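You operate a simulated robot arm through the tools that you are given. There is no shell and no other tool. Be economical: measure what you need, move in short steps, check, and stop when the job is done.

You run a simulated two-armed robot. Do the job below in one go: nothing can be reset, and whatever is moved stays where it is left.

TASK
On the lamp table, fold the shop cloth in half.

The check looks at the end state, three seconds after you hand in, the way a careful person would. Anything else that was tipped, shoved, dropped, spilled or broken makes it a failure. Flat cloth is picked up by pressing the open fingertips on it (5 to 10 N) and closing them slowly along it; thin cloth reads only 2 to 8 mm in the jaws.

THE ROBOT
Two 7-joint arms with two-finger grippers on one trunk, on a base that drives. Base frame: it is fixed to the floor where the robot stands at the start and does not move with it; the origin is under the middle of the robot, x ahead of it, y to its left, z up; the surface under the hand at the start is at about z = 800. Lengths are in mm, angles in rad, forces in N, time in s.
The left shoulder is at the start at [149, 216, 1011], the right one opposite. With the tool pointing down near the work surface each hand reaches from about 100 to 900 mm from the robot's upright axis, wherever it stands, measured 20 degrees to its own side. Places, roughly: lamp table [600, -200, 800]. Payload 3.18 kg a hand.
The tool frame of a hand sits at the grasp point between the pads (the TCP): z along the fingers, y along the line on which they close. The tips reach 30 mm beyond it. The gripper opens to 144 mm. The gripper's body begins 103 mm behind the TCP.
Orientation is told as [roll, pitch, yaw] about the base's x, y, z axes, in that order, counted from this pose: with the fingers straight down and closing along the base's y, the tool's x points along the base's -x, its y along +y and its z along -z.

THE INTERFACE
- The arms move only by the tool play_rows. It takes "left_steps", "right_steps" or both (then of equal length, played together; a hand with none holds still); each is a list of rows, each a list of 7 numbers: the shift along the tool's x, y, z in mm, then the turn, a rotation vector about the tool's x, y, z in rad, then the closure in counts, from 0 (fully open) to 255 (shut). In form: [[dx, dy, dz, rx, ry, rz, jaw], ...]. A call has 1 to 20 rows; each row shifts and turns the commanded pose from where the row before left it, along the tool's axes as they then stand. A row lasts 0.2 s, in which the tool goes at most 50 mm and 0.15 rad; a call with a longer step from one row to the next is refused whole, and so is a gripper value outside its range. Where a pose cannot be reached the arm comes as near as it can. A force on the tool above 40 N (or 10 N above the force at the start of the call, whichever is more), or a blocked arm, ends the call early, and 0.2 s more pass. Each finger halts on what it meets, pressing with about 31 N; the grip force reading is that of the motor and also rises with nothing between the fingers. The clock runs only during rows and for 0.2 s after the last one: add rows that do not move to give the fingers time. The reply holds the time, the measured pose of the TCP, the force on the tool along the base axes, the opening and the grip force, in the units named above and with some noise, with the torque about the TCP (base axes, N m) and any sound that the robot's microphone picked up.
- Cameras (640 x 400 px; columns grow to the right, rows downward): "scene" is now at [275.8, -11, 1171.4]; the picture's right is [-0.15, -0.99, 0.00], its down [-0.74, 0.11, -0.67] and it looks along [0.66, -0.10, -0.74] (base axes); focal length 214 px, centre (320, 200). "left" rides on the left gripper at [76, -16, -143] in its tool frame; the picture's right is [0.21, 0.98, 0.00], its down [-0.84, 0.18, -0.51] and it looks along [-0.50, 0.11, 0.86] (tool axes); focal length 218 px, centre (320, 200). "right" rides on the right gripper at [76, 16, -143] in its tool frame; the picture's right is [-0.21, 0.98, 0.00], its down [-0.84, -0.18, -0.51] and it looks along [-0.50, -0.11, 0.86] (tool axes); focal length 218 px, centre (320, 200). There is no depth. A picture from a camera that has moved, and an enlarged one, comes with that camera's place and axes in the base frame and with its lens.
- snapshot(camera): a new picture of that camera. The clock stands still meanwhile.
- raise_lower(by): slides the trunk up (or, below 0, down) by that many mm; the arms and the scene camera ride with it, the base frame stays. It gives what a move gives, with no picture.
- steer(legs): drives the robot by 1 to 6 legs, each [ahead, left, turn to the left] in mm, mm and rad, along the robot's own axes; the way and the turn of a leg run together, so that a leg with both is an arc; at most 1500 mm and 3.142 rad a leg. The arms and the cameras ride along, it lands a little off, and it stops where it bumps. It gives what a move gives.
- head_to(pan, tilt): turns the head with the scene camera to pan (to the left, within 1.396 rad either way) and tilt (down, from -0.506 to 1.204), counted from straight ahead of the robot. It gives what a move gives.
- close_up(camera, box): a new picture of the part [left, top, right, bottom] of that camera's present view, enlarged. The clock stands still meanwhile.
- close_job(): hands the job in; it is judged then, once.

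Go step by step. Nothing tells you exact positions but the pictures and the camera data: compare them with the known pose of the tool, close in by small moves and look again before you grip or let go. The budget is 120 turns and 88 pictures, counting those below and the enlarged ones. Unless the task says otherwise, let go and move clear before handing in, and close with one line.

The tools are called after "Emit:" as name(argument=value, ...) on one line, values as JSON. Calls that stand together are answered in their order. play_rows: Moves the arms, as the interface text tells. Its arguments: {"type":"object","properties":{"left_steps":{"type":"array","items":{"type":"array","items":{"type":"number"}}},"right_steps":{"type":"array","items":{"type":"array","items":{"type":"number"}}}},"required":[]} The other tools are called the same way: raise_lower (by) slides the trunk up or down; steer (legs) drives the base; head_to (pan, tilt) turns the head that bears the scene camera; snapshot (camera) takes a picture; close_up (camera, box) takes an enlarged picture of a part of a camera's view; close_job () hands the job in.

At the start:

```text
t: 0.0
left_position: [523.4, 441.2, 970.4]
left_tcp_rot: [-0.001, 0.001, 0.0]
left_wrist_force: [-0.2, 0.1, 0.4]
left_moment: [0.02, -0.02, 0.01]
left_opening: 143.9
left_gripper_force: 0.1
right_position: [489.1, -73.7, 959.9]
right_tcp_rot: [-0.001, -0.001, 0.0]
right_wrist_force: [0.4, 0.5, 0.1]
right_moment: [-0.04, -0.02, 0.02]
right_opening: 144.1
right_gripper_force: 0.1
trunk travel left (down, up): [-100.0, 269.0]
robot x, y, heading: [-2.6, -0.2, 0.003]
head pan, tilt: [-0.15, 0.838]
```

scene: 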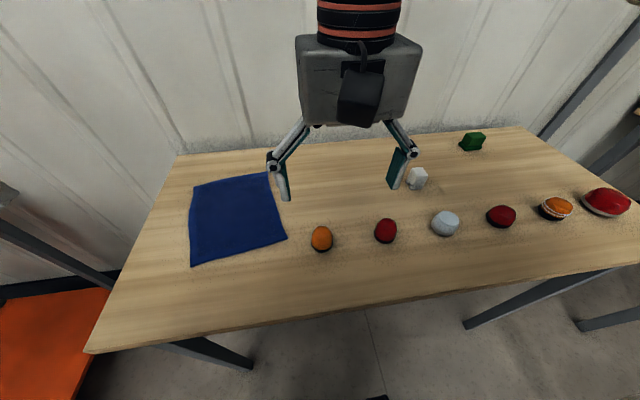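
right: 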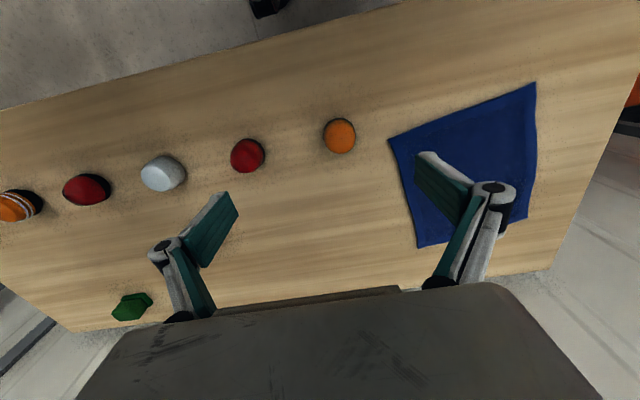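
left: 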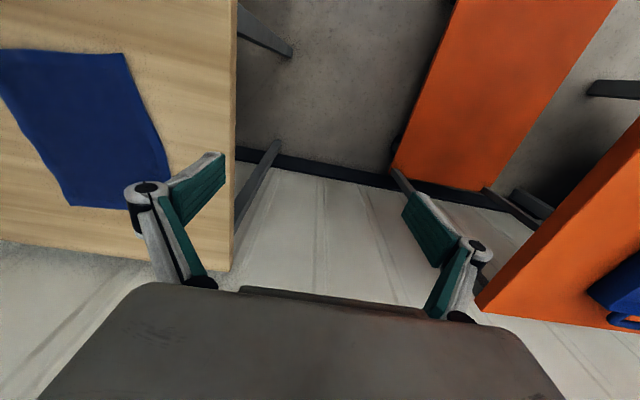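

The blue cloth lies at about x 480–720, y 20–245, turned by about 0.2 rad, with an orange object near its right near corner. I plan to pick both near corners (one per hand) and carry them to the far corners. First I'll measure the corners more closely.

Emit:
close_up(camera="scene", box=[160, 150, 352, 270])

Emit:
close_up(camera="right", box=[320, 60, 600, 260])

```text
3.33 times, centred on (256, 210) of scene
camera zoom: at [275.8, -11.0, 1171.4], right [-0.15, -0.99, 0.0], down [-0.74, 0.11, -0.67], along [0.66, -0.1, -0.74], focal length 715 px, centre (533, 167)
```

zoom: 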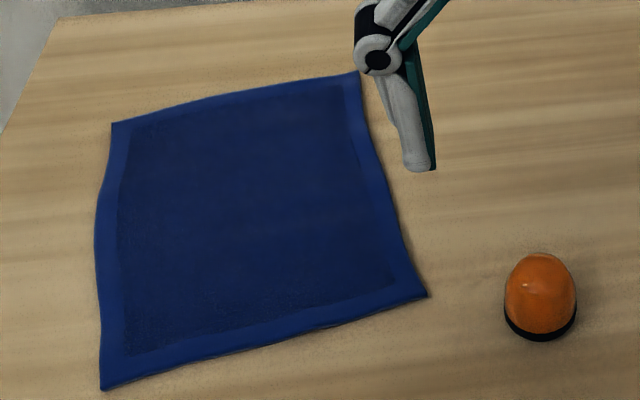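

```text
2.00 times, centred on (460, 160) of right
camera zoom: at [412.2, -57.6, 1102.4], right [0.21, 0.98, 0.0], down [0.84, -0.18, 0.51], along [0.5, -0.11, -0.86], focal length 436 px, centre (40, 280)
```

zoom: 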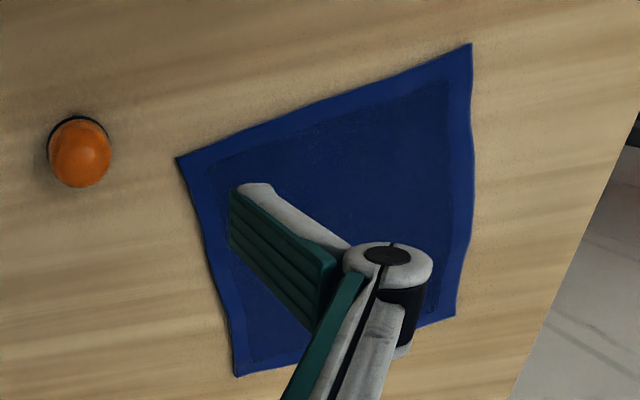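

The two cameras agree on the corners: near-left (479,197), near-right (512,17), far-left (697,242), far-right (729,62). I'll bring both hands above the near corners with the jaws narrowed and turned across each corner's bisector.

Emit:
play_rows(left_steps=[[4.7, -42.5, 10, 0, 0, 0, 205], [4.7, -42.5, 10, 0, 0, 0, 205], [4.7, -42.5, 10, 0, 0, 0, 205], [4.7, -42.5, 10, 0, 0, 0, 205], [4.7, -42.5, 10, 0, 0, 0, 205], [4.7, -42.5, 10, 0, 0, 0, 205], [0, 0, 0, 0, 0, 0.1455, 205], [0, 0, 0, 0, 0, 0.1455, 205], [0, 0, 0, 0, 0, 0.1455, 205], [0, 0, 0, 0, 0, 0.1455, 205], [0, 0, 10, 0, 0, 0, 205], [0, 0, 10, 0, 0, 0, 205], [0, 0, 10, 0, 0, 0, 205], [0, 0, 0, 0, 0, 0, 205]], right_steps=[[-5.7, 18, 8, 0, 0, 0, 205], [-5.7, 18, 8, 0, 0, 0, 205], [-5.7, 18, 8, 0, 0, 0, 205], [-5.7, 18, 8, 0, 0, 0, 205], [-5.7, 18, 8, 0, 0, 0, 205], [-5.7, 18, 8, 0, 0, 0, 205], [0, 0, 0, 0, 0, -0.14, 205], [0, 0, 0, 0, 0, -0.14, 205], [0, 0, 0, 0, 0, -0.14, 205], [0, 0, 0, 0, 0, -0.14, 205], [0, 0, 10, 0, 0, -0.14, 205], [0, 0, 10, 0, 0, -0.14, 205], [0, 0, 10, 0, 0, -0.14, 205], [0, 0, 0, 0, 0, 0, 205]])

Emit:
snapshot(camera="scene")

Emit:
snapshot(camera="left")

Emit:
snapshot(camera="right")

```text
t: 3.0
left_position: [495.6, 188.2, 881.0]
left_tcp_rot: [-0.002, 0.0, -0.583]
left_wrist_force: [0.6, 0.1, 0.2]
left_moment: [0.01, -0.01, 0.0]
left_opening: 28.4
left_gripper_force: 0.0
right_position: [522.7, 33.8, 890.3]
right_tcp_rot: [0.002, 0.001, 0.842]
right_wrist_force: [0.3, 0.1, -0.2]
right_moment: [-0.03, 0.02, -0.02]
right_opening: 28.4
right_gripper_force: 0.2
right hand out of reach, approached as far as the arm can: row 13
trunk travel left (down, up): [-100.0, 269.0]
robot x, y, heading: [-0.4, 0.8, -0.002]
head pan, tilt: [-0.15, 0.838]
```

```text
82 pictures are left
camera scene: at [275.7, -11.0, 1171.5], right [-0.15, -0.99, 0.0], down [-0.74, 0.11, -0.67], along [0.66, -0.1, -0.74], focal length 214 px, centre (320, 200)
```

scene: 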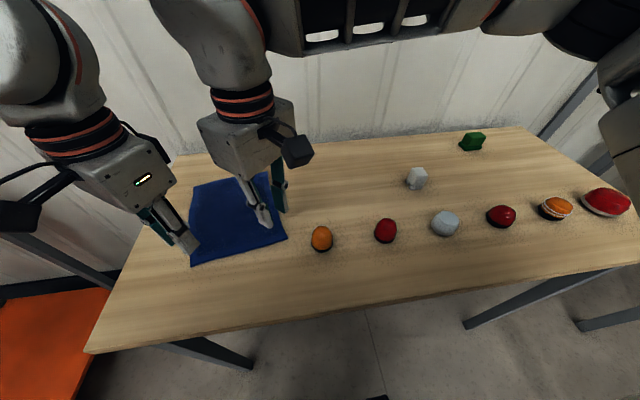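

```text
81 pictures are left
camera left: at [421.0, 215.6, 1023.1], right [0.36, 0.93, 0.0], down [0.8, -0.31, 0.51], along [0.47, -0.18, -0.86], focal length 218 px, centre (320, 200)
```

left: 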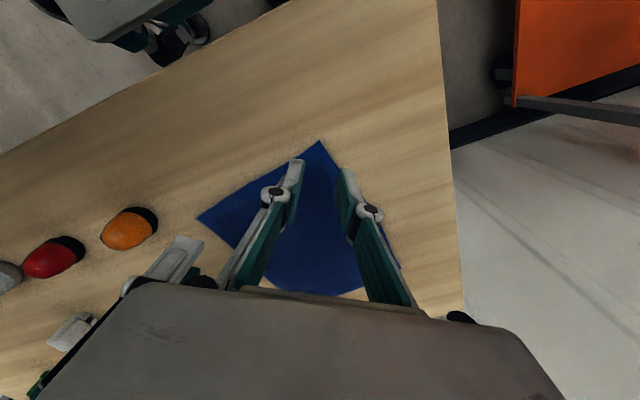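

```text
80 pictures are left
camera right: at [459.4, -12.2, 1033.9], right [-0.59, 0.81, 0.0], down [0.7, 0.51, 0.51], along [0.41, 0.3, -0.86], focal length 218 px, centre (320, 200)
```

right: 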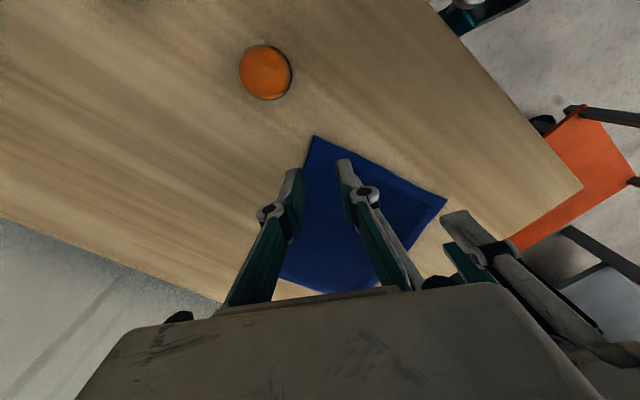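

Both hands are above the corners; the right yaw stopped at 0.84, which is enough. I'll descend to just above the cloth and look again.

Emit:
play_rows(left_steps=[[0, 0, 14, 0, 0, 0, 205], [0, 0, 14, 0, 0, 0, 205], [0, 0, 14, 0, 0, 0, 205], [0, 0, 0, 0, 0, 0, 205]], right_steps=[[0, 0, 14, 0, 0, 0, 205], [0, 0, 14, 0, 0, 0, 205], [0, 0, 14, 0, 0, 0, 205], [0, 0, 0, 0, 0, 0, 205]])

Emit:
close_up(camera="left", box=[220, 100, 420, 225])

Emit:
close_up(camera="right", box=[220, 100, 420, 225])

```text
t: 4.0
left_position: [493.6, 188.3, 838.9]
left_tcp_rot: [0.0, -0.003, -0.582]
left_wrist_force: [0.4, -0.4, 0.1]
left_moment: [0.0, -0.03, -0.01]
left_opening: 28.0
left_gripper_force: 0.1
right_position: [523.0, 33.9, 848.0]
right_tcp_rot: [0.0, 0.002, 0.839]
right_wrist_force: [0.1, -0.2, -0.3]
right_moment: [-0.01, -0.03, 0.02]
right_opening: 28.1
right_gripper_force: 0.0
trunk travel left (down, up): [-100.0, 269.0]
robot x, y, heading: [-0.4, 1.2, -0.001]
head pan, tilt: [-0.15, 0.838]
```

```text
3.20 times, centred on (320, 162) of left
camera zoom: at [421.1, 215.7, 981.7], right [0.36, 0.93, 0.0], down [0.8, -0.31, 0.51], along [0.47, -0.19, -0.86], focal length 698 px, centre (320, 320)
```

zoom: 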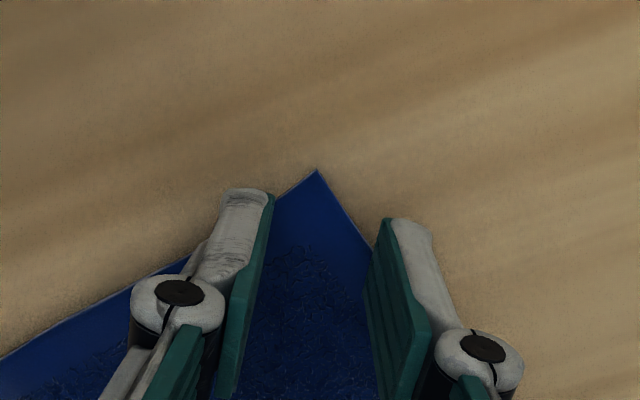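

```text
3.20 times, centred on (320, 162) of right
camera zoom: at [459.1, -11.6, 992.1], right [-0.59, 0.81, 0.0], down [0.7, 0.51, 0.51], along [0.41, 0.3, -0.86], focal length 698 px, centre (320, 320)
```

zoom: 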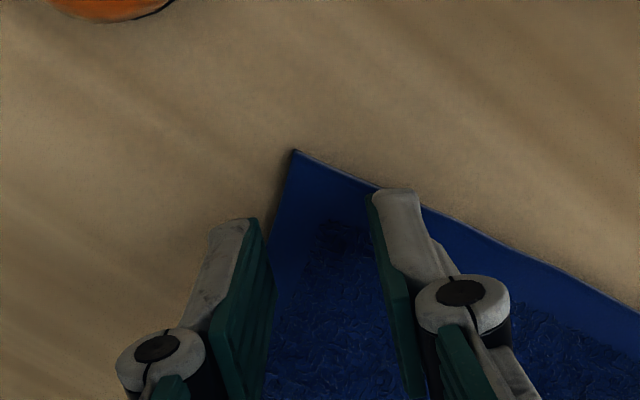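

The tips straddle the corners, but the outer halves are off the cloth. I'll shift inward about 9 mm, narrow the jaws, and come down near contact.

Emit:
play_rows(left_steps=[[-5, 0, 0, 0, 0, 0, 220], [-5, 0, 0, 0, 0, 0, 220], [0, 0, 3, 0, 0, 0, 220], [0, 0, 3, 0, 0, 0, 220], [0, 0, 0, 0, 0, 0, 220]], right_steps=[[-4, 2, 0, 0, 0, 0, 220], [-4, 2, 0, 0, 0, 0, 220], [0, 0, 7.5, 0, 0, 0, 220], [0, 0, 7.5, 0, 0, 0, 220], [0, 0, 0, 0, 0, 0, 220]])

Emit:
close_up(camera="left", box=[220, 100, 420, 225])

Emit:
close_up(camera="right", box=[220, 100, 420, 225])

```text
t: 5.2
left_position: [503.4, 180.5, 832.2]
left_tcp_rot: [0.001, 0.0, -0.583]
left_wrist_force: [0.6, -0.7, 2.8]
left_moment: [-0.03, -0.02, -0.02]
left_opening: 19.4
left_gripper_force: 0.1
right_position: [525.0, 42.7, 833.9]
right_tcp_rot: [0.001, 0.0, 0.839]
right_wrist_force: [0.0, -0.2, 1.4]
right_moment: [0.0, 0.01, 0.0]
right_opening: 20.0
right_gripper_force: 0.1
trunk travel left (down, up): [-100.0, 269.0]
robot x, y, heading: [-1.6, 0.3, 0.001]
head pan, tilt: [-0.15, 0.838]
```

```text
3.20 times, centred on (320, 162) of left
camera zoom: at [429.8, 210.1, 975.5], right [0.36, 0.93, 0.0], down [0.8, -0.31, 0.51], along [0.47, -0.19, -0.86], focal length 698 px, centre (320, 320)
```

zoom: 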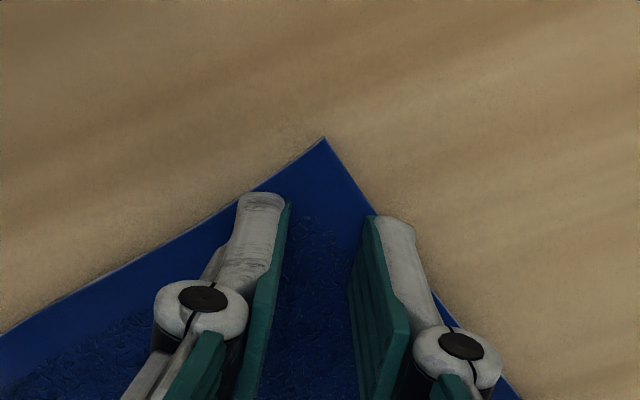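

```text
3.20 times, centred on (320, 162) of right
camera zoom: at [461.3, -3.3, 977.0], right [-0.59, 0.81, 0.0], down [0.7, 0.51, 0.51], along [0.41, 0.3, -0.86], focal length 698 px, centre (320, 320)
```

zoom: 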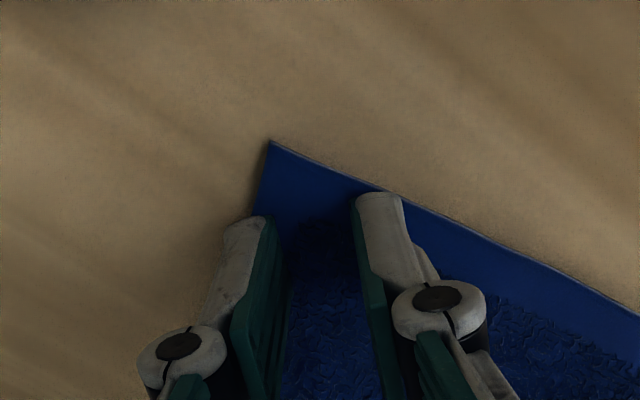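

Left is touching well inside the cloth. The right's outer finger sits on the edge, so I'll hop it 5 mm over and press both lightly.

Emit:
play_rows(left_steps=[[0, 0, 0, 0, 0, 0, 220], [0, 0, 0, 0, 0, 0, 220], [0, 0, 0, 0, 0, 0, 220], [0, 0, 1, 0, 0, 0, 220], [0, 0, 0, 0, 0, 0, 220]], right_steps=[[0, 0, -4, 0, 0, 0, 220], [-2, 5, 0, 0, 0, 0, 220], [0, 0, 4, 0, 0, 0, 220], [0, 0, 1.5, 0, 0, 0, 220], [0, 0, 0, 0, 0, 0, 220]])

```text
t: 6.4
left_position: [503.9, 181.6, 832.1]
left_tcp_rot: [-0.001, 0.0, -0.584]
left_wrist_force: [-0.2, -0.3, 6.3]
left_moment: [0.0, -0.07, -0.03]
left_opening: 19.6
left_gripper_force: 0.0
right_position: [523.8, 48.4, 833.8]
right_tcp_rot: [-0.001, -0.002, 0.84]
right_wrist_force: [-0.4, 0.3, 2.9]
right_moment: [-0.01, 0.01, 0.01]
right_opening: 19.7
right_gripper_force: 0.0
trunk travel left (down, up): [-100.0, 269.0]
robot x, y, heading: [-3.1, 1.1, -0.001]
head pan, tilt: [-0.15, 0.838]
```

Left presses at about 6 N. I'll add a little on the right, then close both slowly.

Emit:
play_rows(left_steps=[[0, 0, 0, 0, 0, 0, 220], [0, 0, 0, 0, 0, 0, 223], [0, 0, 0, 0, 0, 0, 226], [0, 0, 0, 0, 0, 0, 229], [0, 0, 0, 0, 0, 0, 232], [0, 0, 0, 0, 0, 0, 235]], right_steps=[[0, 0, 1.3, 0, 0, 0, 220], [0, 0, 0, 0, 0, 0, 223], [0, 0, 0, 0, 0, 0, 226], [0, 0, 0, 0, 0, 0, 229], [0, 0, 0, 0, 0, 0, 232], [0, 0, 0, 0, 0, 0, 235]])

Emit:
close_up(camera="left", box=[220, 100, 420, 225])

Emit:
close_up(camera="right", box=[220, 100, 420, 225])

```text
t: 7.8
left_position: [502.9, 181.9, 831.7]
left_tcp_rot: [-0.001, 0.001, -0.584]
left_wrist_force: [-0.6, 1.1, 4.2]
left_moment: [0.02, -0.02, 0.03]
left_opening: 10.9
left_gripper_force: 0.0
right_position: [523.0, 47.8, 831.0]
right_tcp_rot: [0.0, 0.001, 0.84]
right_wrist_force: [-0.2, -0.1, 9.4]
right_moment: [0.0, 0.02, 0.02]
right_opening: 9.4
right_gripper_force: 0.1
trunk travel left (down, up): [-100.0, 269.0]
robot x, y, heading: [0.2, 1.2, 0.003]
head pan, tilt: [-0.15, 0.838]
```

```text
3.20 times, centred on (320, 162) of left
camera zoom: at [429.1, 210.1, 974.4], right [0.36, 0.93, 0.0], down [0.8, -0.31, 0.51], along [0.47, -0.18, -0.86], focal length 698 px, centre (320, 320)
```

zoom: 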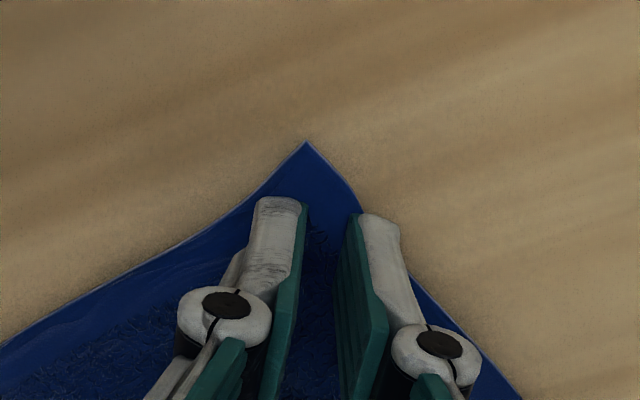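

```text
3.20 times, centred on (320, 162) of right
camera zoom: at [458.9, 1.4, 974.4], right [-0.59, 0.81, 0.0], down [0.7, 0.51, 0.51], along [0.41, 0.3, -0.86], focal length 698 px, centre (320, 320)
```

zoom: 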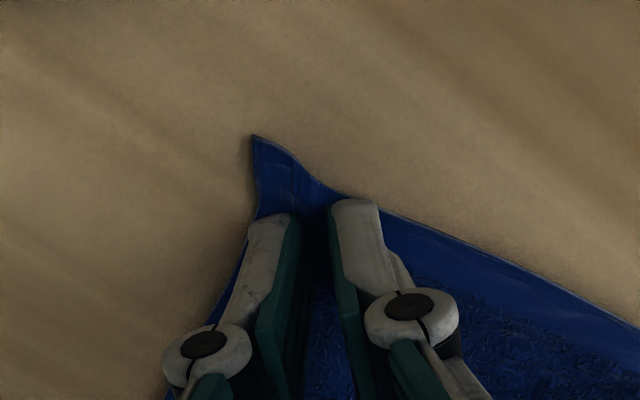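

The cloth is bunching between the fingertips on both sides. I'll press the left slightly more and finish closing.

Emit:
play_rows(left_steps=[[0, 0, 0.6, 0, 0, 0, 238], [0, 0, 0, 0, 0, 0, 241], [0, 0, 0, 0, 0, 0, 244], [0, 0, 0, 0, 0, 0, 247], [0, 0, 0, 0, 0, 0, 251], [0, 0, 0, 0, 0, 0, 255], [0, 0, 0, 0, 0, 0, 255]], right_steps=[[0, 0, 0, 0, 0, 0, 238], [0, 0, 0, 0, 0, 0, 241], [0, 0, 0, 0, 0, 0, 244], [0, 0, 0, 0, 0, 0, 247], [0, 0, 0, 0, 0, 0, 251], [0, 0, 0, 0, 0, 0, 255], [0, 0, 0, 0, 0, 0, 255]])

Emit:
close_up(camera="left", box=[220, 100, 420, 225])

Emit:
close_up(camera="right", box=[220, 100, 420, 225])

```text
t: 9.4
left_position: [502.3, 181.1, 830.6]
left_tcp_rot: [0.0, 0.0, -0.583]
left_wrist_force: [-1.2, 0.2, 1.5]
left_moment: [-0.04, 0.02, -0.02]
left_opening: 0.0
left_gripper_force: 31.1
right_position: [522.9, 47.0, 830.5]
right_tcp_rot: [0.0, 0.0, 0.84]
right_wrist_force: [-1.0, -0.4, 3.0]
right_moment: [-0.02, 0.02, 0.01]
right_opening: 0.3
right_gripper_force: 30.5
trunk travel left (down, up): [-100.0, 269.0]
robot x, y, heading: [0.6, 0.8, -0.001]
head pan, tilt: [-0.15, 0.838]
```

```text
3.20 times, centred on (320, 162) of left
camera zoom: at [429.2, 210.0, 973.5], right [0.36, 0.93, 0.0], down [0.8, -0.31, 0.51], along [0.47, -0.18, -0.86], focal length 698 px, centre (320, 320)
```

zoom: 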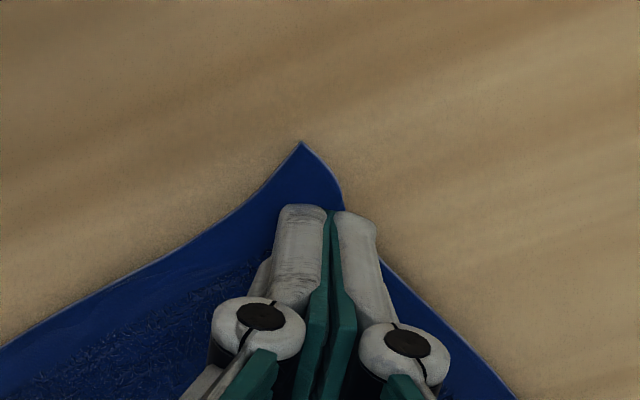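

```text
3.20 times, centred on (320, 162) of right
camera zoom: at [459.3, 1.4, 974.0], right [-0.59, 0.81, 0.0], down [0.7, 0.51, 0.51], along [0.41, 0.3, -0.86], focal length 698 px, centre (320, 320)
```

zoom: 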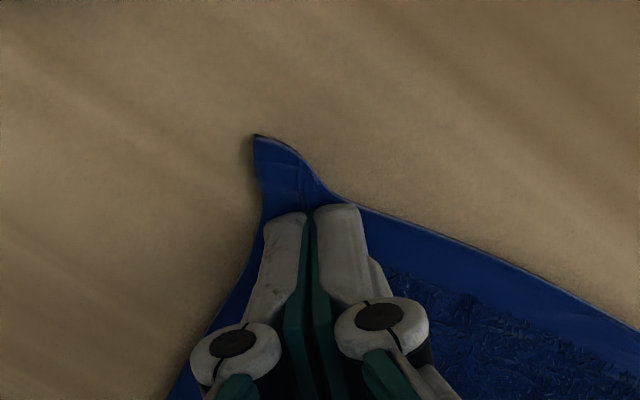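

Both jaws read about 0, so the cloth slipped out as the tips receded while closing. I'll reopen and repeat, feeding downward during the closure to keep 5–10 N.

Emit:
play_rows(left_steps=[[0, 0, -3, 0, 0, 0, 255], [0, 0, -3, 0, 0, 0, 220], [0, 0, 0, 0, 0, 0, 216], [0, 0, 3, 0, 0, 0, 216], [0, 0, 3, 0, 0, 0, 216], [0, 0, 0, 0, 0, 0, 216]], right_steps=[[0, 0, -3, 0, 0, 0, 255], [0, 0, -3, 0, 0, 0, 220], [0, 0, 0, 0, 0, 0, 216], [0, 0, 3, 0, 0, 0, 216], [0, 0, 3, 0, 0, 0, 216], [0, 0, 0, 0, 0, 0, 216]])

Emit:
close_up(camera="left", box=[220, 100, 420, 225])

Emit:
close_up(camera="right", box=[220, 100, 420, 225])

```text
t: 10.8
left_position: [503.4, 181.3, 832.4]
left_tcp_rot: [0.003, -0.003, -0.584]
left_wrist_force: [1.1, 0.9, 7.3]
left_moment: [0.01, -0.02, 0.01]
left_opening: 21.7
left_gripper_force: 0.1
right_position: [523.2, 48.7, 832.3]
right_tcp_rot: [-0.001, -0.004, 0.839]
right_wrist_force: [0.8, 0.0, 6.8]
right_moment: [0.01, 0.01, 0.01]
right_opening: 22.0
right_gripper_force: 0.0
trunk travel left (down, up): [-100.0, 269.0]
robot x, y, heading: [-0.3, -1.0, 0.001]
head pan, tilt: [-0.15, 0.838]
```

```text
3.20 times, centred on (320, 162) of left
camera zoom: at [429.1, 210.1, 974.6], right [0.36, 0.93, 0.0], down [0.8, -0.31, 0.51], along [0.48, -0.19, -0.86], focal length 698 px, centre (320, 320)
```

zoom: 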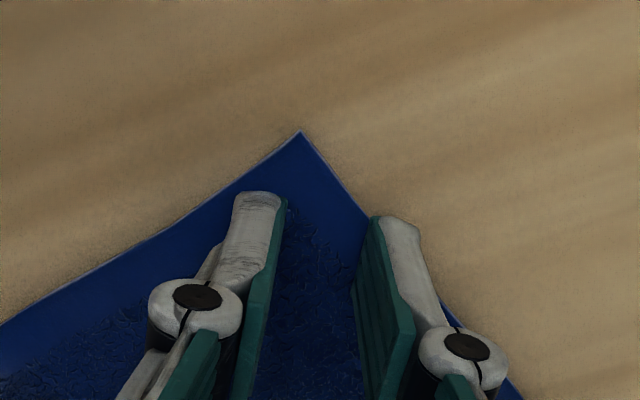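

```text
3.20 times, centred on (320, 162) of right
camera zoom: at [458.9, 1.4, 975.5], right [-0.59, 0.81, 0.0], down [0.69, 0.51, 0.51], along [0.41, 0.3, -0.86], focal length 698 px, centre (320, 320)
```

zoom: 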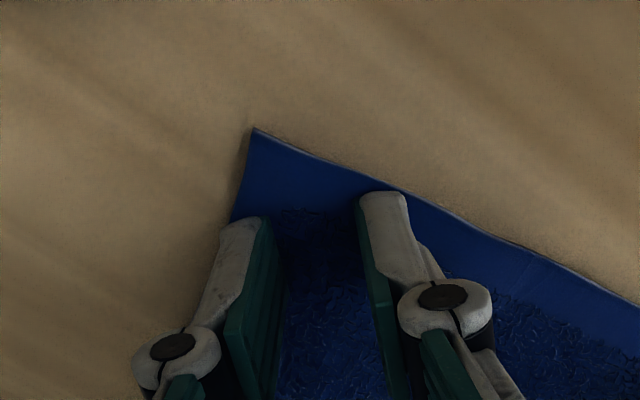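

The cloth relaxed flat again. I'll hop the left hand 5 mm further onto the cloth, then close with downward feed.

Emit:
play_rows(left_steps=[[0, 0, -5, 0, 0, 0, 216], [-2, -5, 0, 0, 0, 0, 216], [0, 0, 5.2, 0, 0, 0, 216], [0, 0, 0, 0, 0, 0, 216], [0, 0, 0.2, 0, 0, 0, 219], [0, 0, 0.2, 0, 0, 0, 222], [0, 0, 0.2, 0, 0, 0, 225], [0, 0, 0.2, 0, 0, 0, 228], [0, 0, 0.3, 0, 0, 0, 231], [0, 0, 0.3, 0, 0, 0, 234], [0, 0, 0.3, 0, 0, 0, 237], [0, 0, 0.3, 0, 0, 0, 240]], right_steps=[[0, 0, 0, 0, 0, 0, 216], [0, 0, 0, 0, 0, 0, 216], [0, 0, 0.3, 0, 0, 0, 216], [0, 0, 0, 0, 0, 0, 216], [0, 0, 0.2, 0, 0, 0, 219], [0, 0, 0.2, 0, 0, 0, 222], [0, 0, 0.2, 0, 0, 0, 225], [0, 0, 0.2, 0, 0, 0, 228], [0, 0, 0.3, 0, 0, 0, 231], [0, 0, 0.3, 0, 0, 0, 234], [0, 0, 0.3, 0, 0, 0, 237], [0, 0, 0.3, 0, 0, 0, 240]])

Emit:
close_up(camera="left", box=[220, 100, 420, 225])

Emit:
close_up(camera="right", box=[220, 100, 420, 225])

```text
t: 13.4
left_position: [499.4, 176.1, 831.9]
left_tcp_rot: [0.001, -0.003, -0.583]
left_wrist_force: [0.8, -0.3, 9.5]
left_moment: [-0.02, -0.01, 0.0]
left_opening: 6.5
left_gripper_force: 0.0
right_position: [522.2, 47.9, 829.6]
right_tcp_rot: [-0.003, -0.003, 0.84]
right_wrist_force: [-2.6, -1.9, 25.2]
right_moment: [-0.09, 0.07, -0.01]
right_opening: 8.8
right_gripper_force: 0.6
trunk travel left (down, up): [-100.0, 269.0]
robot x, y, heading: [0.7, -0.1, 0.001]
head pan, tilt: [-0.15, 0.838]
```

```text
3.20 times, centred on (320, 162) of left
camera zoom: at [426.3, 204.3, 973.0], right [0.36, 0.93, 0.0], down [0.8, -0.31, 0.51], along [0.48, -0.18, -0.86], focal length 698 px, centre (320, 320)
```

zoom: 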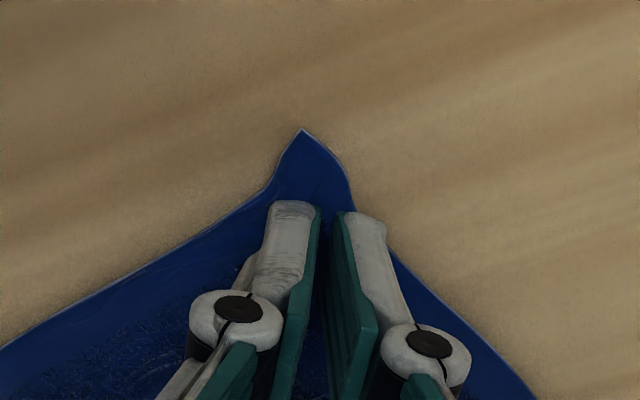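

```text
3.20 times, centred on (320, 162) of right
camera zoom: at [457.6, 1.3, 973.6], right [-0.59, 0.81, 0.0], down [0.69, 0.51, 0.51], along [0.41, 0.3, -0.86], focal length 698 px, centre (320, 320)
```

zoom: 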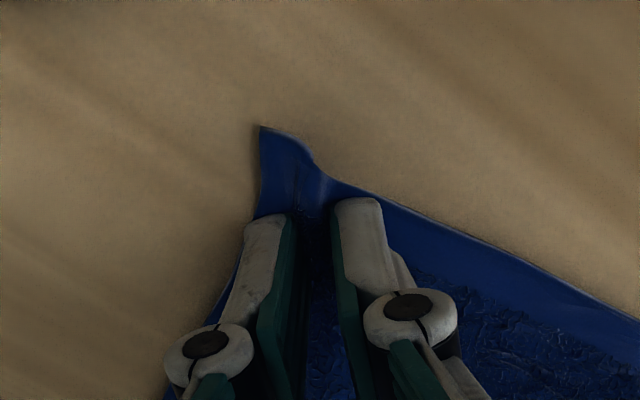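

Left is holding about 9.5 N; right pressed too hard (25 N), so I'll back it off about 1.2 mm and finish closing.

Emit:
play_rows(left_steps=[[0, 0, 0, 0, 0, 0, 241], [0, 0, 0.1, 0, 0, 0, 244], [0, 0, 0.1, 0, 0, 0, 247], [0, 0, 0.1, 0, 0, 0, 250], [0, 0, 0.1, 0, 0, 0, 253], [0, 0, 0, 0, 0, 0, 255], [0, 0, 0, 0, 0, 0, 255]], right_steps=[[0, 0, -1.2, 0, 0, 0, 241], [0, 0, 0, 0, 0, 0, 244], [0, 0, 0, 0, 0, 0, 247], [0, 0, 0, 0, 0, 0, 250], [0, 0, 0, 0, 0, 0, 253], [0, 0, 0, 0, 0, 0, 255], [0, 0, 0, 0, 0, 0, 255]])

Emit:
close_up(camera="left", box=[220, 100, 420, 225])

Emit:
close_up(camera="right", box=[220, 100, 420, 225])

```text
t: 15.0
left_position: [501.6, 175.9, 828.5]
left_tcp_rot: [0.002, -0.002, -0.583]
left_wrist_force: [-0.5, -1.9, 13.9]
left_moment: [-0.04, 0.01, 0.03]
left_opening: 0.0
left_gripper_force: 31.6
right_position: [522.5, 47.9, 830.2]
right_tcp_rot: [-0.001, -0.004, 0.841]
right_wrist_force: [0.3, 0.2, 13.9]
right_moment: [0.03, 0.02, 0.01]
right_opening: 3.3
right_gripper_force: 31.1
trunk travel left (down, up): [-100.0, 269.0]
robot x, y, heading: [5.0, 1.7, 0.003]
head pan, tilt: [-0.15, 0.838]
```

```text
3.20 times, centred on (320, 162) of left
camera zoom: at [427.0, 204.5, 971.8], right [0.36, 0.93, 0.0], down [0.8, -0.31, 0.51], along [0.47, -0.18, -0.86], focal length 698 px, centre (320, 320)
```

zoom: 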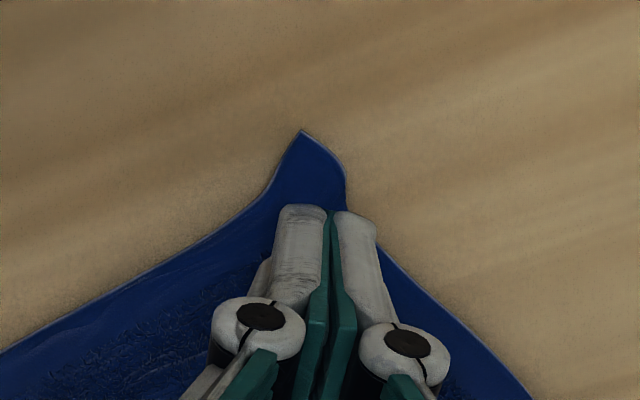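

```text
3.20 times, centred on (320, 162) of right
camera zoom: at [458.3, 1.3, 973.8], right [-0.59, 0.81, 0.0], down [0.7, 0.51, 0.51], along [0.41, 0.3, -0.86], focal length 698 px, centre (320, 320)
```

zoom: 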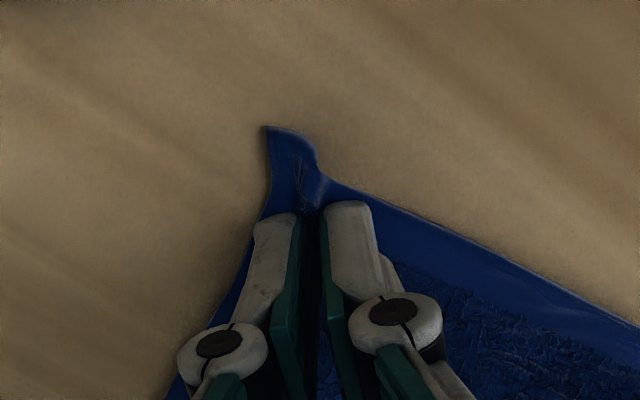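

Right has the cloth (3.3 mm). Left slipped again, so I'll redo the left with wider jaws, slightly deeper and more feed.

Emit:
play_rows(left_steps=[[0, 0, -3, 0, 0, 0, 255], [0, 0, -3, 0, 0, 0, 220], [-4, 0, 0, 0, 0, 0, 208], [0, 0, 2, 0, 0, 0, 208], [0, 0, 1.5, 0, 0, 0, 208], [0, 0, 0, 0, 0, 0, 208]])

Emit:
close_up(camera="left", box=[220, 100, 420, 225])

```text
t: 16.4
left_position: [504.7, 173.8, 832.2]
left_tcp_rot: [0.001, -0.003, -0.584]
left_wrist_force: [-1.4, 1.1, 12.4]
left_moment: [-0.02, 0.1, 0.0]
left_opening: 25.7
left_gripper_force: 0.0
right_position: [522.2, 47.6, 830.6]
right_tcp_rot: [-0.003, 0.0, 0.839]
right_wrist_force: [1.9, -1.6, 12.9]
right_moment: [-0.05, 0.0, -0.01]
right_opening: 3.4
right_gripper_force: 31.2
trunk travel left (down, up): [-100.0, 269.0]
robot x, y, heading: [0.3, 0.2, -0.001]
head pan, tilt: [-0.15, 0.838]
```

```text
3.20 times, centred on (320, 162) of left
camera zoom: at [430.6, 202.4, 974.6], right [0.36, 0.93, 0.0], down [0.8, -0.31, 0.51], along [0.48, -0.18, -0.86], focal length 698 px, centre (320, 320)
```

zoom: 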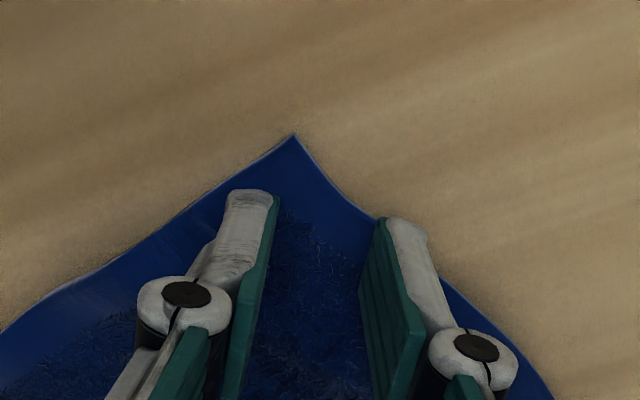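

Both tips are down; I'll hop 4 mm further from the left edge and close with steady feed, checking force midway.

Emit:
play_rows(left_steps=[[0, 0, -5, 0, 0, 0, 208], [-4, -4, 0, 0, 0, 0, 208], [0, 0, 4.8, 0, 0, 0, 208], [0, 0, 0, 0, 0, 0, 208], [0, 0, 0.15, 0, 0, 0, 211], [0, 0, 0.2, 0, 0, 0, 214], [0, 0, 0.2, 0, 0, 0, 217], [0, 0, 0.2, 0, 0, 0, 220], [0, 0, 0.25, 0, 0, 0, 223], [0, 0, 0.25, 0, 0, 0, 226], [0, 0, 0.25, 0, 0, 0, 229], [0, 0, 0.25, 0, 0, 0, 232]])

Emit:
close_up(camera="left", box=[220, 100, 420, 225])

```text
t: 19.0
left_position: [505.2, 168.3, 831.4]
left_tcp_rot: [0.002, -0.004, -0.582]
left_wrist_force: [-0.3, -1.0, 17.3]
left_moment: [-0.02, 0.02, 0.01]
left_opening: 11.6
left_gripper_force: 0.1
right_position: [523.0, 47.1, 829.9]
right_tcp_rot: [0.0, -0.002, 0.839]
right_wrist_force: [1.9, -0.6, 10.5]
right_moment: [0.04, -0.01, -0.01]
right_opening: 3.4
right_gripper_force: 31.1
trunk travel left (down, up): [-100.0, 269.0]
robot x, y, heading: [0.9, -0.2, -0.001]
head pan, tilt: [-0.15, 0.838]
```

```text
3.20 times, centred on (320, 162) of left
camera zoom: at [431.7, 196.6, 973.4], right [0.36, 0.93, 0.0], down [0.8, -0.31, 0.51], along [0.48, -0.19, -0.86], focal length 698 px, centre (320, 320)
```

zoom: 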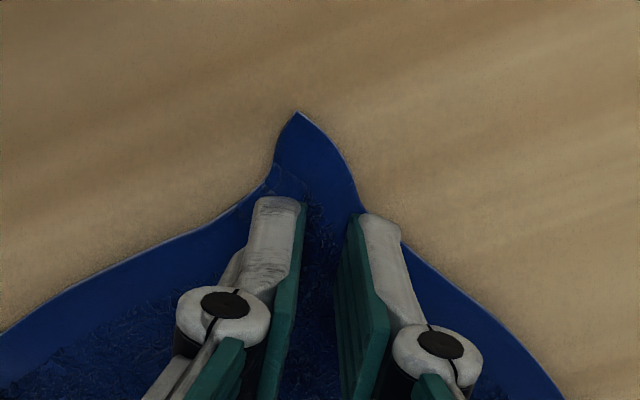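

The cloth is bunching well on the left with good force. I'll finish closing with a little feed.

Emit:
play_rows(left_steps=[[0, 0, 0.1, 0, 0, 0, 235], [0, 0, 0.1, 0, 0, 0, 238], [0, 0, 0.1, 0, 0, 0, 241], [0, 0, 0.1, 0, 0, 0, 244], [0, 0, 0.1, 0, 0, 0, 247], [0, 0, 0, 0, 0, 0, 250], [0, 0, 0, 0, 0, 0, 255], [0, 0, 0, 0, 0, 0, 255]])

Emit:
close_up(camera="left", box=[220, 100, 420, 225])

```text
t: 20.8
left_position: [507.2, 169.6, 830.5]
left_tcp_rot: [0.001, -0.002, -0.582]
left_wrist_force: [0.3, 2.5, 19.1]
left_moment: [0.08, -0.02, 0.02]
left_opening: 3.1
left_gripper_force: 30.4
right_position: [522.7, 47.7, 830.2]
right_tcp_rot: [0.001, -0.003, 0.839]
right_wrist_force: [1.3, -0.7, 10.2]
right_moment: [0.01, -0.01, 0.01]
right_opening: 3.2
right_gripper_force: 31.2
trunk travel left (down, up): [-100.0, 269.0]
robot x, y, heading: [1.3, 1.1, -0.004]
head pan, tilt: [-0.15, 0.838]
```

```text
3.20 times, centred on (320, 162) of left
camera zoom: at [431.9, 197.0, 972.6], right [0.36, 0.93, 0.0], down [0.8, -0.31, 0.51], along [0.48, -0.18, -0.86], focal length 698 px, centre (320, 320)
```

zoom: 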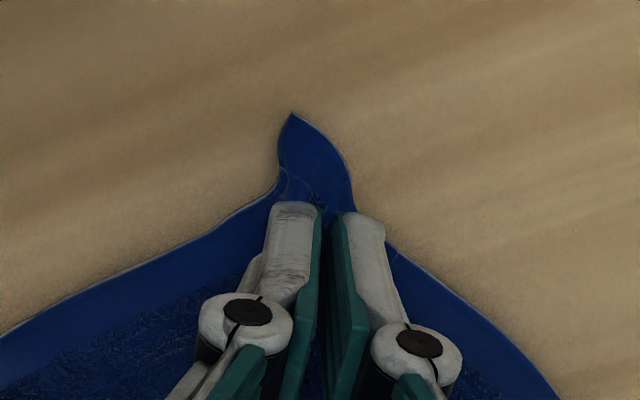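

Both hands now hold cloth (about 3 mm each). I'll lift 40 mm and see how it hangs.

Emit:
play_rows(left_steps=[[0, 0, -8, 0, 0, 0, 255], [0, 0, -8, 0, 0, 0, 255], [0, 0, -8, 0, 0, 0, 255], [0, 0, -8, 0, 0, 0, 255], [0, 0, -8, 0, 0, 0, 255]], right_steps=[[0, 0, -8, 0, 0, 0, 255], [0, 0, -8, 0, 0, 0, 255], [0, 0, -8, 0, 0, 0, 255], [0, 0, -8, 0, 0, 0, 255], [0, 0, -8, 0, 0, 0, 255]])

Emit:
snapshot(camera="scene")

Emit:
snapshot(camera="left")

Emit:
snapshot(camera="right")

```text
t: 22.0
left_position: [506.5, 169.1, 869.2]
left_tcp_rot: [0.0, -0.002, -0.582]
left_wrist_force: [-0.2, -1.1, 1.4]
left_moment: [-0.05, 0.04, 0.0]
left_opening: 1.0
left_gripper_force: 26.3
right_position: [523.2, 48.4, 868.8]
right_tcp_rot: [0.0, 0.001, 0.841]
right_wrist_force: [0.4, 0.1, -0.9]
right_moment: [-0.03, 0.0, 0.0]
right_opening: 5.2
right_gripper_force: 29.4
trunk travel left (down, up): [-100.0, 269.0]
robot x, y, heading: [3.1, -0.7, -0.004]
head pan, tilt: [-0.15, 0.838]
```

```text
62 pictures are left
camera scene: at [275.4, -11.1, 1171.6], right [-0.15, -0.99, 0.0], down [-0.74, 0.11, -0.67], along [0.66, -0.1, -0.74], focal length 214 px, centre (320, 200)
```

scene: 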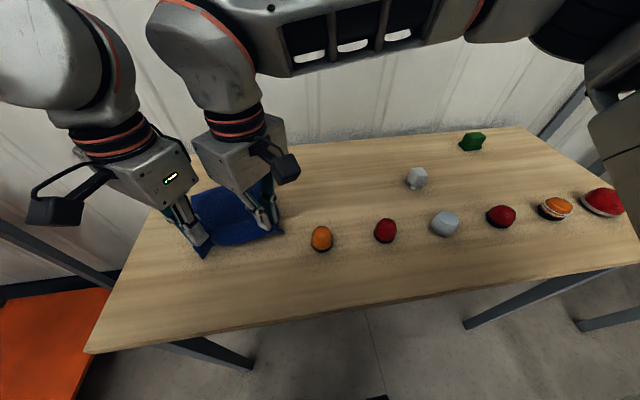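

```text
61 pictures are left
camera left: at [432.7, 197.1, 1012.1], right [0.36, 0.93, 0.0], down [0.8, -0.31, 0.51], along [0.47, -0.19, -0.86], focal length 218 px, centre (320, 200)
```

left: 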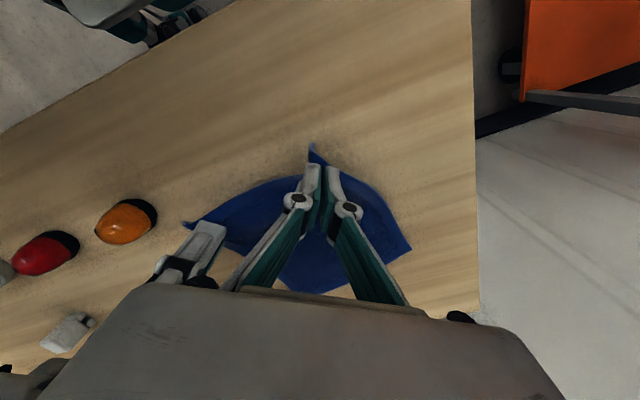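

```text
60 pictures are left
camera right: at [459.1, 1.8, 1013.1], right [-0.59, 0.81, 0.0], down [0.7, 0.51, 0.51], along [0.41, 0.3, -0.86], focal length 218 px, centre (320, 200)
```

right: 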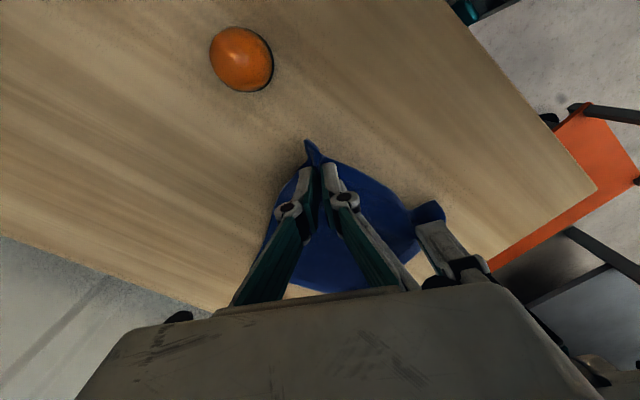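

Both corners are lifted. I'll carry them up and forward to about mid-fold.

Emit:
play_rows(left_steps=[[-11.4, 13.2, -7, 0, 0, 0, 255], [-11.4, 13.2, -7, 0, 0, 0, 255], [-11.4, 13.2, -7, 0, 0, 0, 255], [-11.4, 13.2, -7, 0, 0, 0, 255], [-11.4, 13.2, -7, 0, 0, 0, 255]], right_steps=[[-13.9, -10.7, -7, 0, 0, 0, 255], [-13.9, -10.7, -7, 0, 0, 0, 255], [-13.9, -10.7, -7, 0, 0, 0, 255], [-13.9, -10.7, -7, 0, 0, 0, 255], [-13.9, -10.7, -7, 0, 0, 0, 255]])

Emit:
close_up(camera="scene", box=[160, 120, 352, 240])

Emit:
snapshot(camera="left")

Emit:
snapshot(camera="right")

```text
t: 23.2
left_position: [590.7, 192.6, 904.1]
left_tcp_rot: [0.0, 0.001, -0.584]
left_wrist_force: [-0.1, 0.8, -1.2]
left_moment: [0.01, 0.01, 0.02]
left_opening: 5.2
left_gripper_force: 38.9
right_position: [540.3, 51.6, 877.1]
right_tcp_rot: [0.001, -0.006, 0.835]
right_wrist_force: [0.1, 0.1, -0.6]
right_moment: [-0.01, -0.01, 0.02]
right_opening: 0.3
right_gripper_force: 30.3
right hand out of reach, approached as far as the arm can: row 2, 3, 4, 5
trunk travel left (down, up): [-100.0, 269.0]
robot x, y, heading: [-0.0, 3.0, 0.003]
head pan, tilt: [-0.15, 0.838]
```

```text
3.33 times, centred on (256, 180) of scene
camera zoom: at [276.0, -10.9, 1171.3], right [-0.15, -0.99, 0.0], down [-0.74, 0.11, -0.67], along [0.66, -0.1, -0.74], focal length 715 px, centre (533, 267)
```

zoom: 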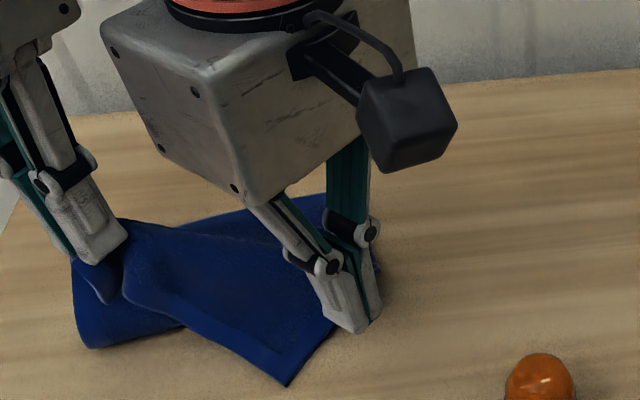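

```text
58 pictures are left
camera left: at [517.5, 221.1, 1046.3], right [0.36, 0.93, 0.0], down [0.8, -0.31, 0.51], along [0.47, -0.18, -0.86], focal length 218 px, centre (320, 200)
```

left: 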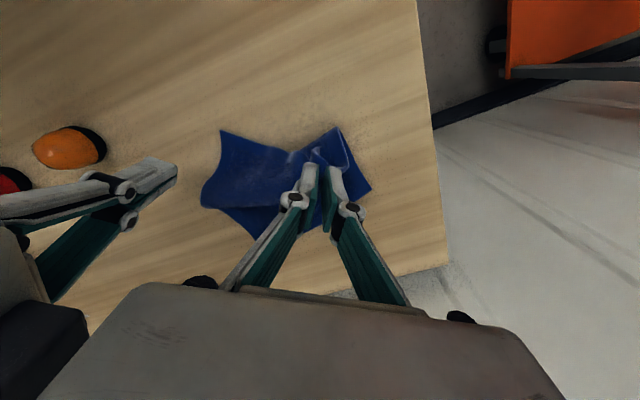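

```text
57 pictures are left
camera right: at [474.9, 4.4, 1019.3], right [-0.58, 0.81, 0.0], down [0.7, 0.5, 0.51], along [0.42, 0.3, -0.86], focal length 218 px, centre (320, 200)
```

right: 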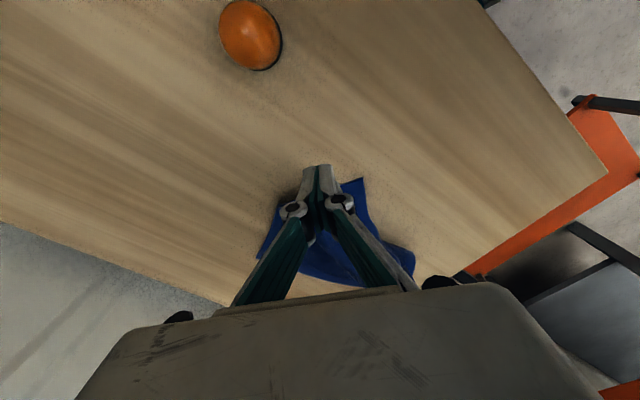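

The right hand ran into a yaw limit and lost its corner, while the left still holds. I'll finish the fold one corner at a time: first move the right hand up and clear (turning it to an easy yaw), then look.

Emit:
play_rows(right_steps=[[0, 0, -20, 0, 0, 0, 240], [0, 0, -20, 0, 0, 0, 230], [0, 0, -20, 0, 0, 0.13, 225], [10, -10, -10, 0, 0, 0.13, 225], [10, -10, 0, 0, 0, 0.13, 225], [10, -30, 0, 0, 0, 0.13, 225], [10, -30, 0, 0, 0, 0.13, 225], [0, -30, 0, 0, 0, 0, 225], [0, -30, 0, 0, 0, 0, 225]])

Emit:
close_up(camera="scene", box=[160, 120, 352, 240])

Emit:
snapshot(camera="right")

```text
t: 25.2
left_position: [590.9, 191.3, 903.6]
left_tcp_rot: [0.0, -0.001, -0.583]
left_wrist_force: [-0.1, -0.3, 0.1]
left_moment: [0.0, 0.0, -0.01]
left_opening: 3.9
left_gripper_force: 26.3
right_position: [550.8, -100.4, 908.6]
right_tcp_rot: [0.001, 0.0, 0.189]
right_wrist_force: [-0.7, -1.1, -0.6]
right_moment: [0.0, -0.04, 0.01]
right_opening: 16.8
right_gripper_force: 0.1
right hand out of reach, approached as far as the arm can: row 1, 2
trunk travel left (down, up): [-100.0, 269.0]
robot x, y, heading: [0.2, 1.2, -0.001]
head pan, tilt: [-0.15, 0.838]
```

```text
3.33 times, centred on (256, 180) of scene
camera zoom: at [275.7, -11.6, 1171.5], right [-0.15, -0.99, 0.0], down [-0.74, 0.11, -0.67], along [0.66, -0.1, -0.74], focal length 715 px, centre (533, 267)
```

zoom: 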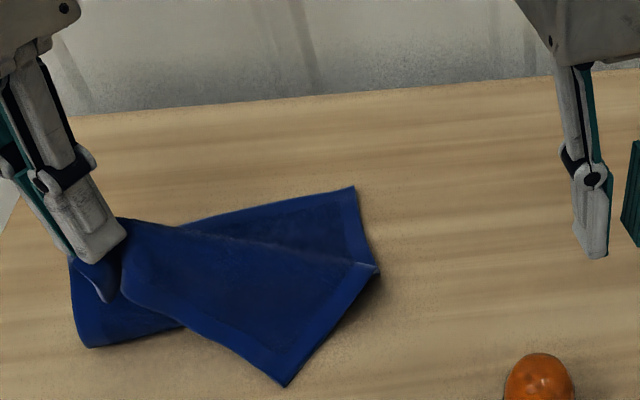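

```text
55 pictures are left
camera right: at [471.2, -98.8, 1050.7], right [0.02, 1.0, 0.0], down [0.86, -0.02, 0.51], along [0.51, -0.01, -0.86], focal length 218 px, centre (320, 200)
```

right: 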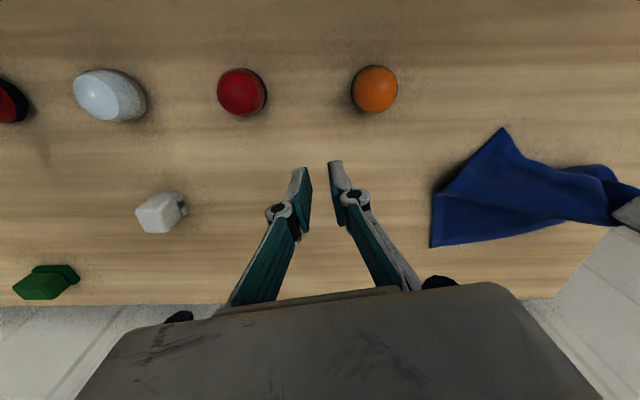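

The left part is folding neatly. I'll check where the far-left corner of the lower layer is before setting the held corner on it.

Emit:
close_up(camera="left", box=[180, 100, 420, 250])

```text
2.67 times, centred on (300, 175) of left
camera zoom: at [517.0, 220.2, 1046.8], right [0.36, 0.93, 0.0], down [0.8, -0.31, 0.51], along [0.47, -0.18, -0.86], focal length 582 px, centre (373, 267)
```

zoom: 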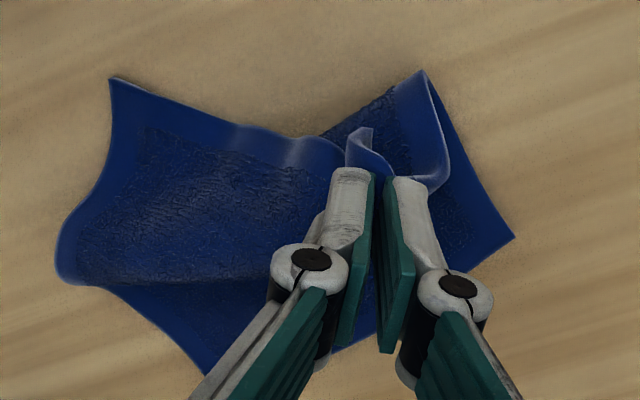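

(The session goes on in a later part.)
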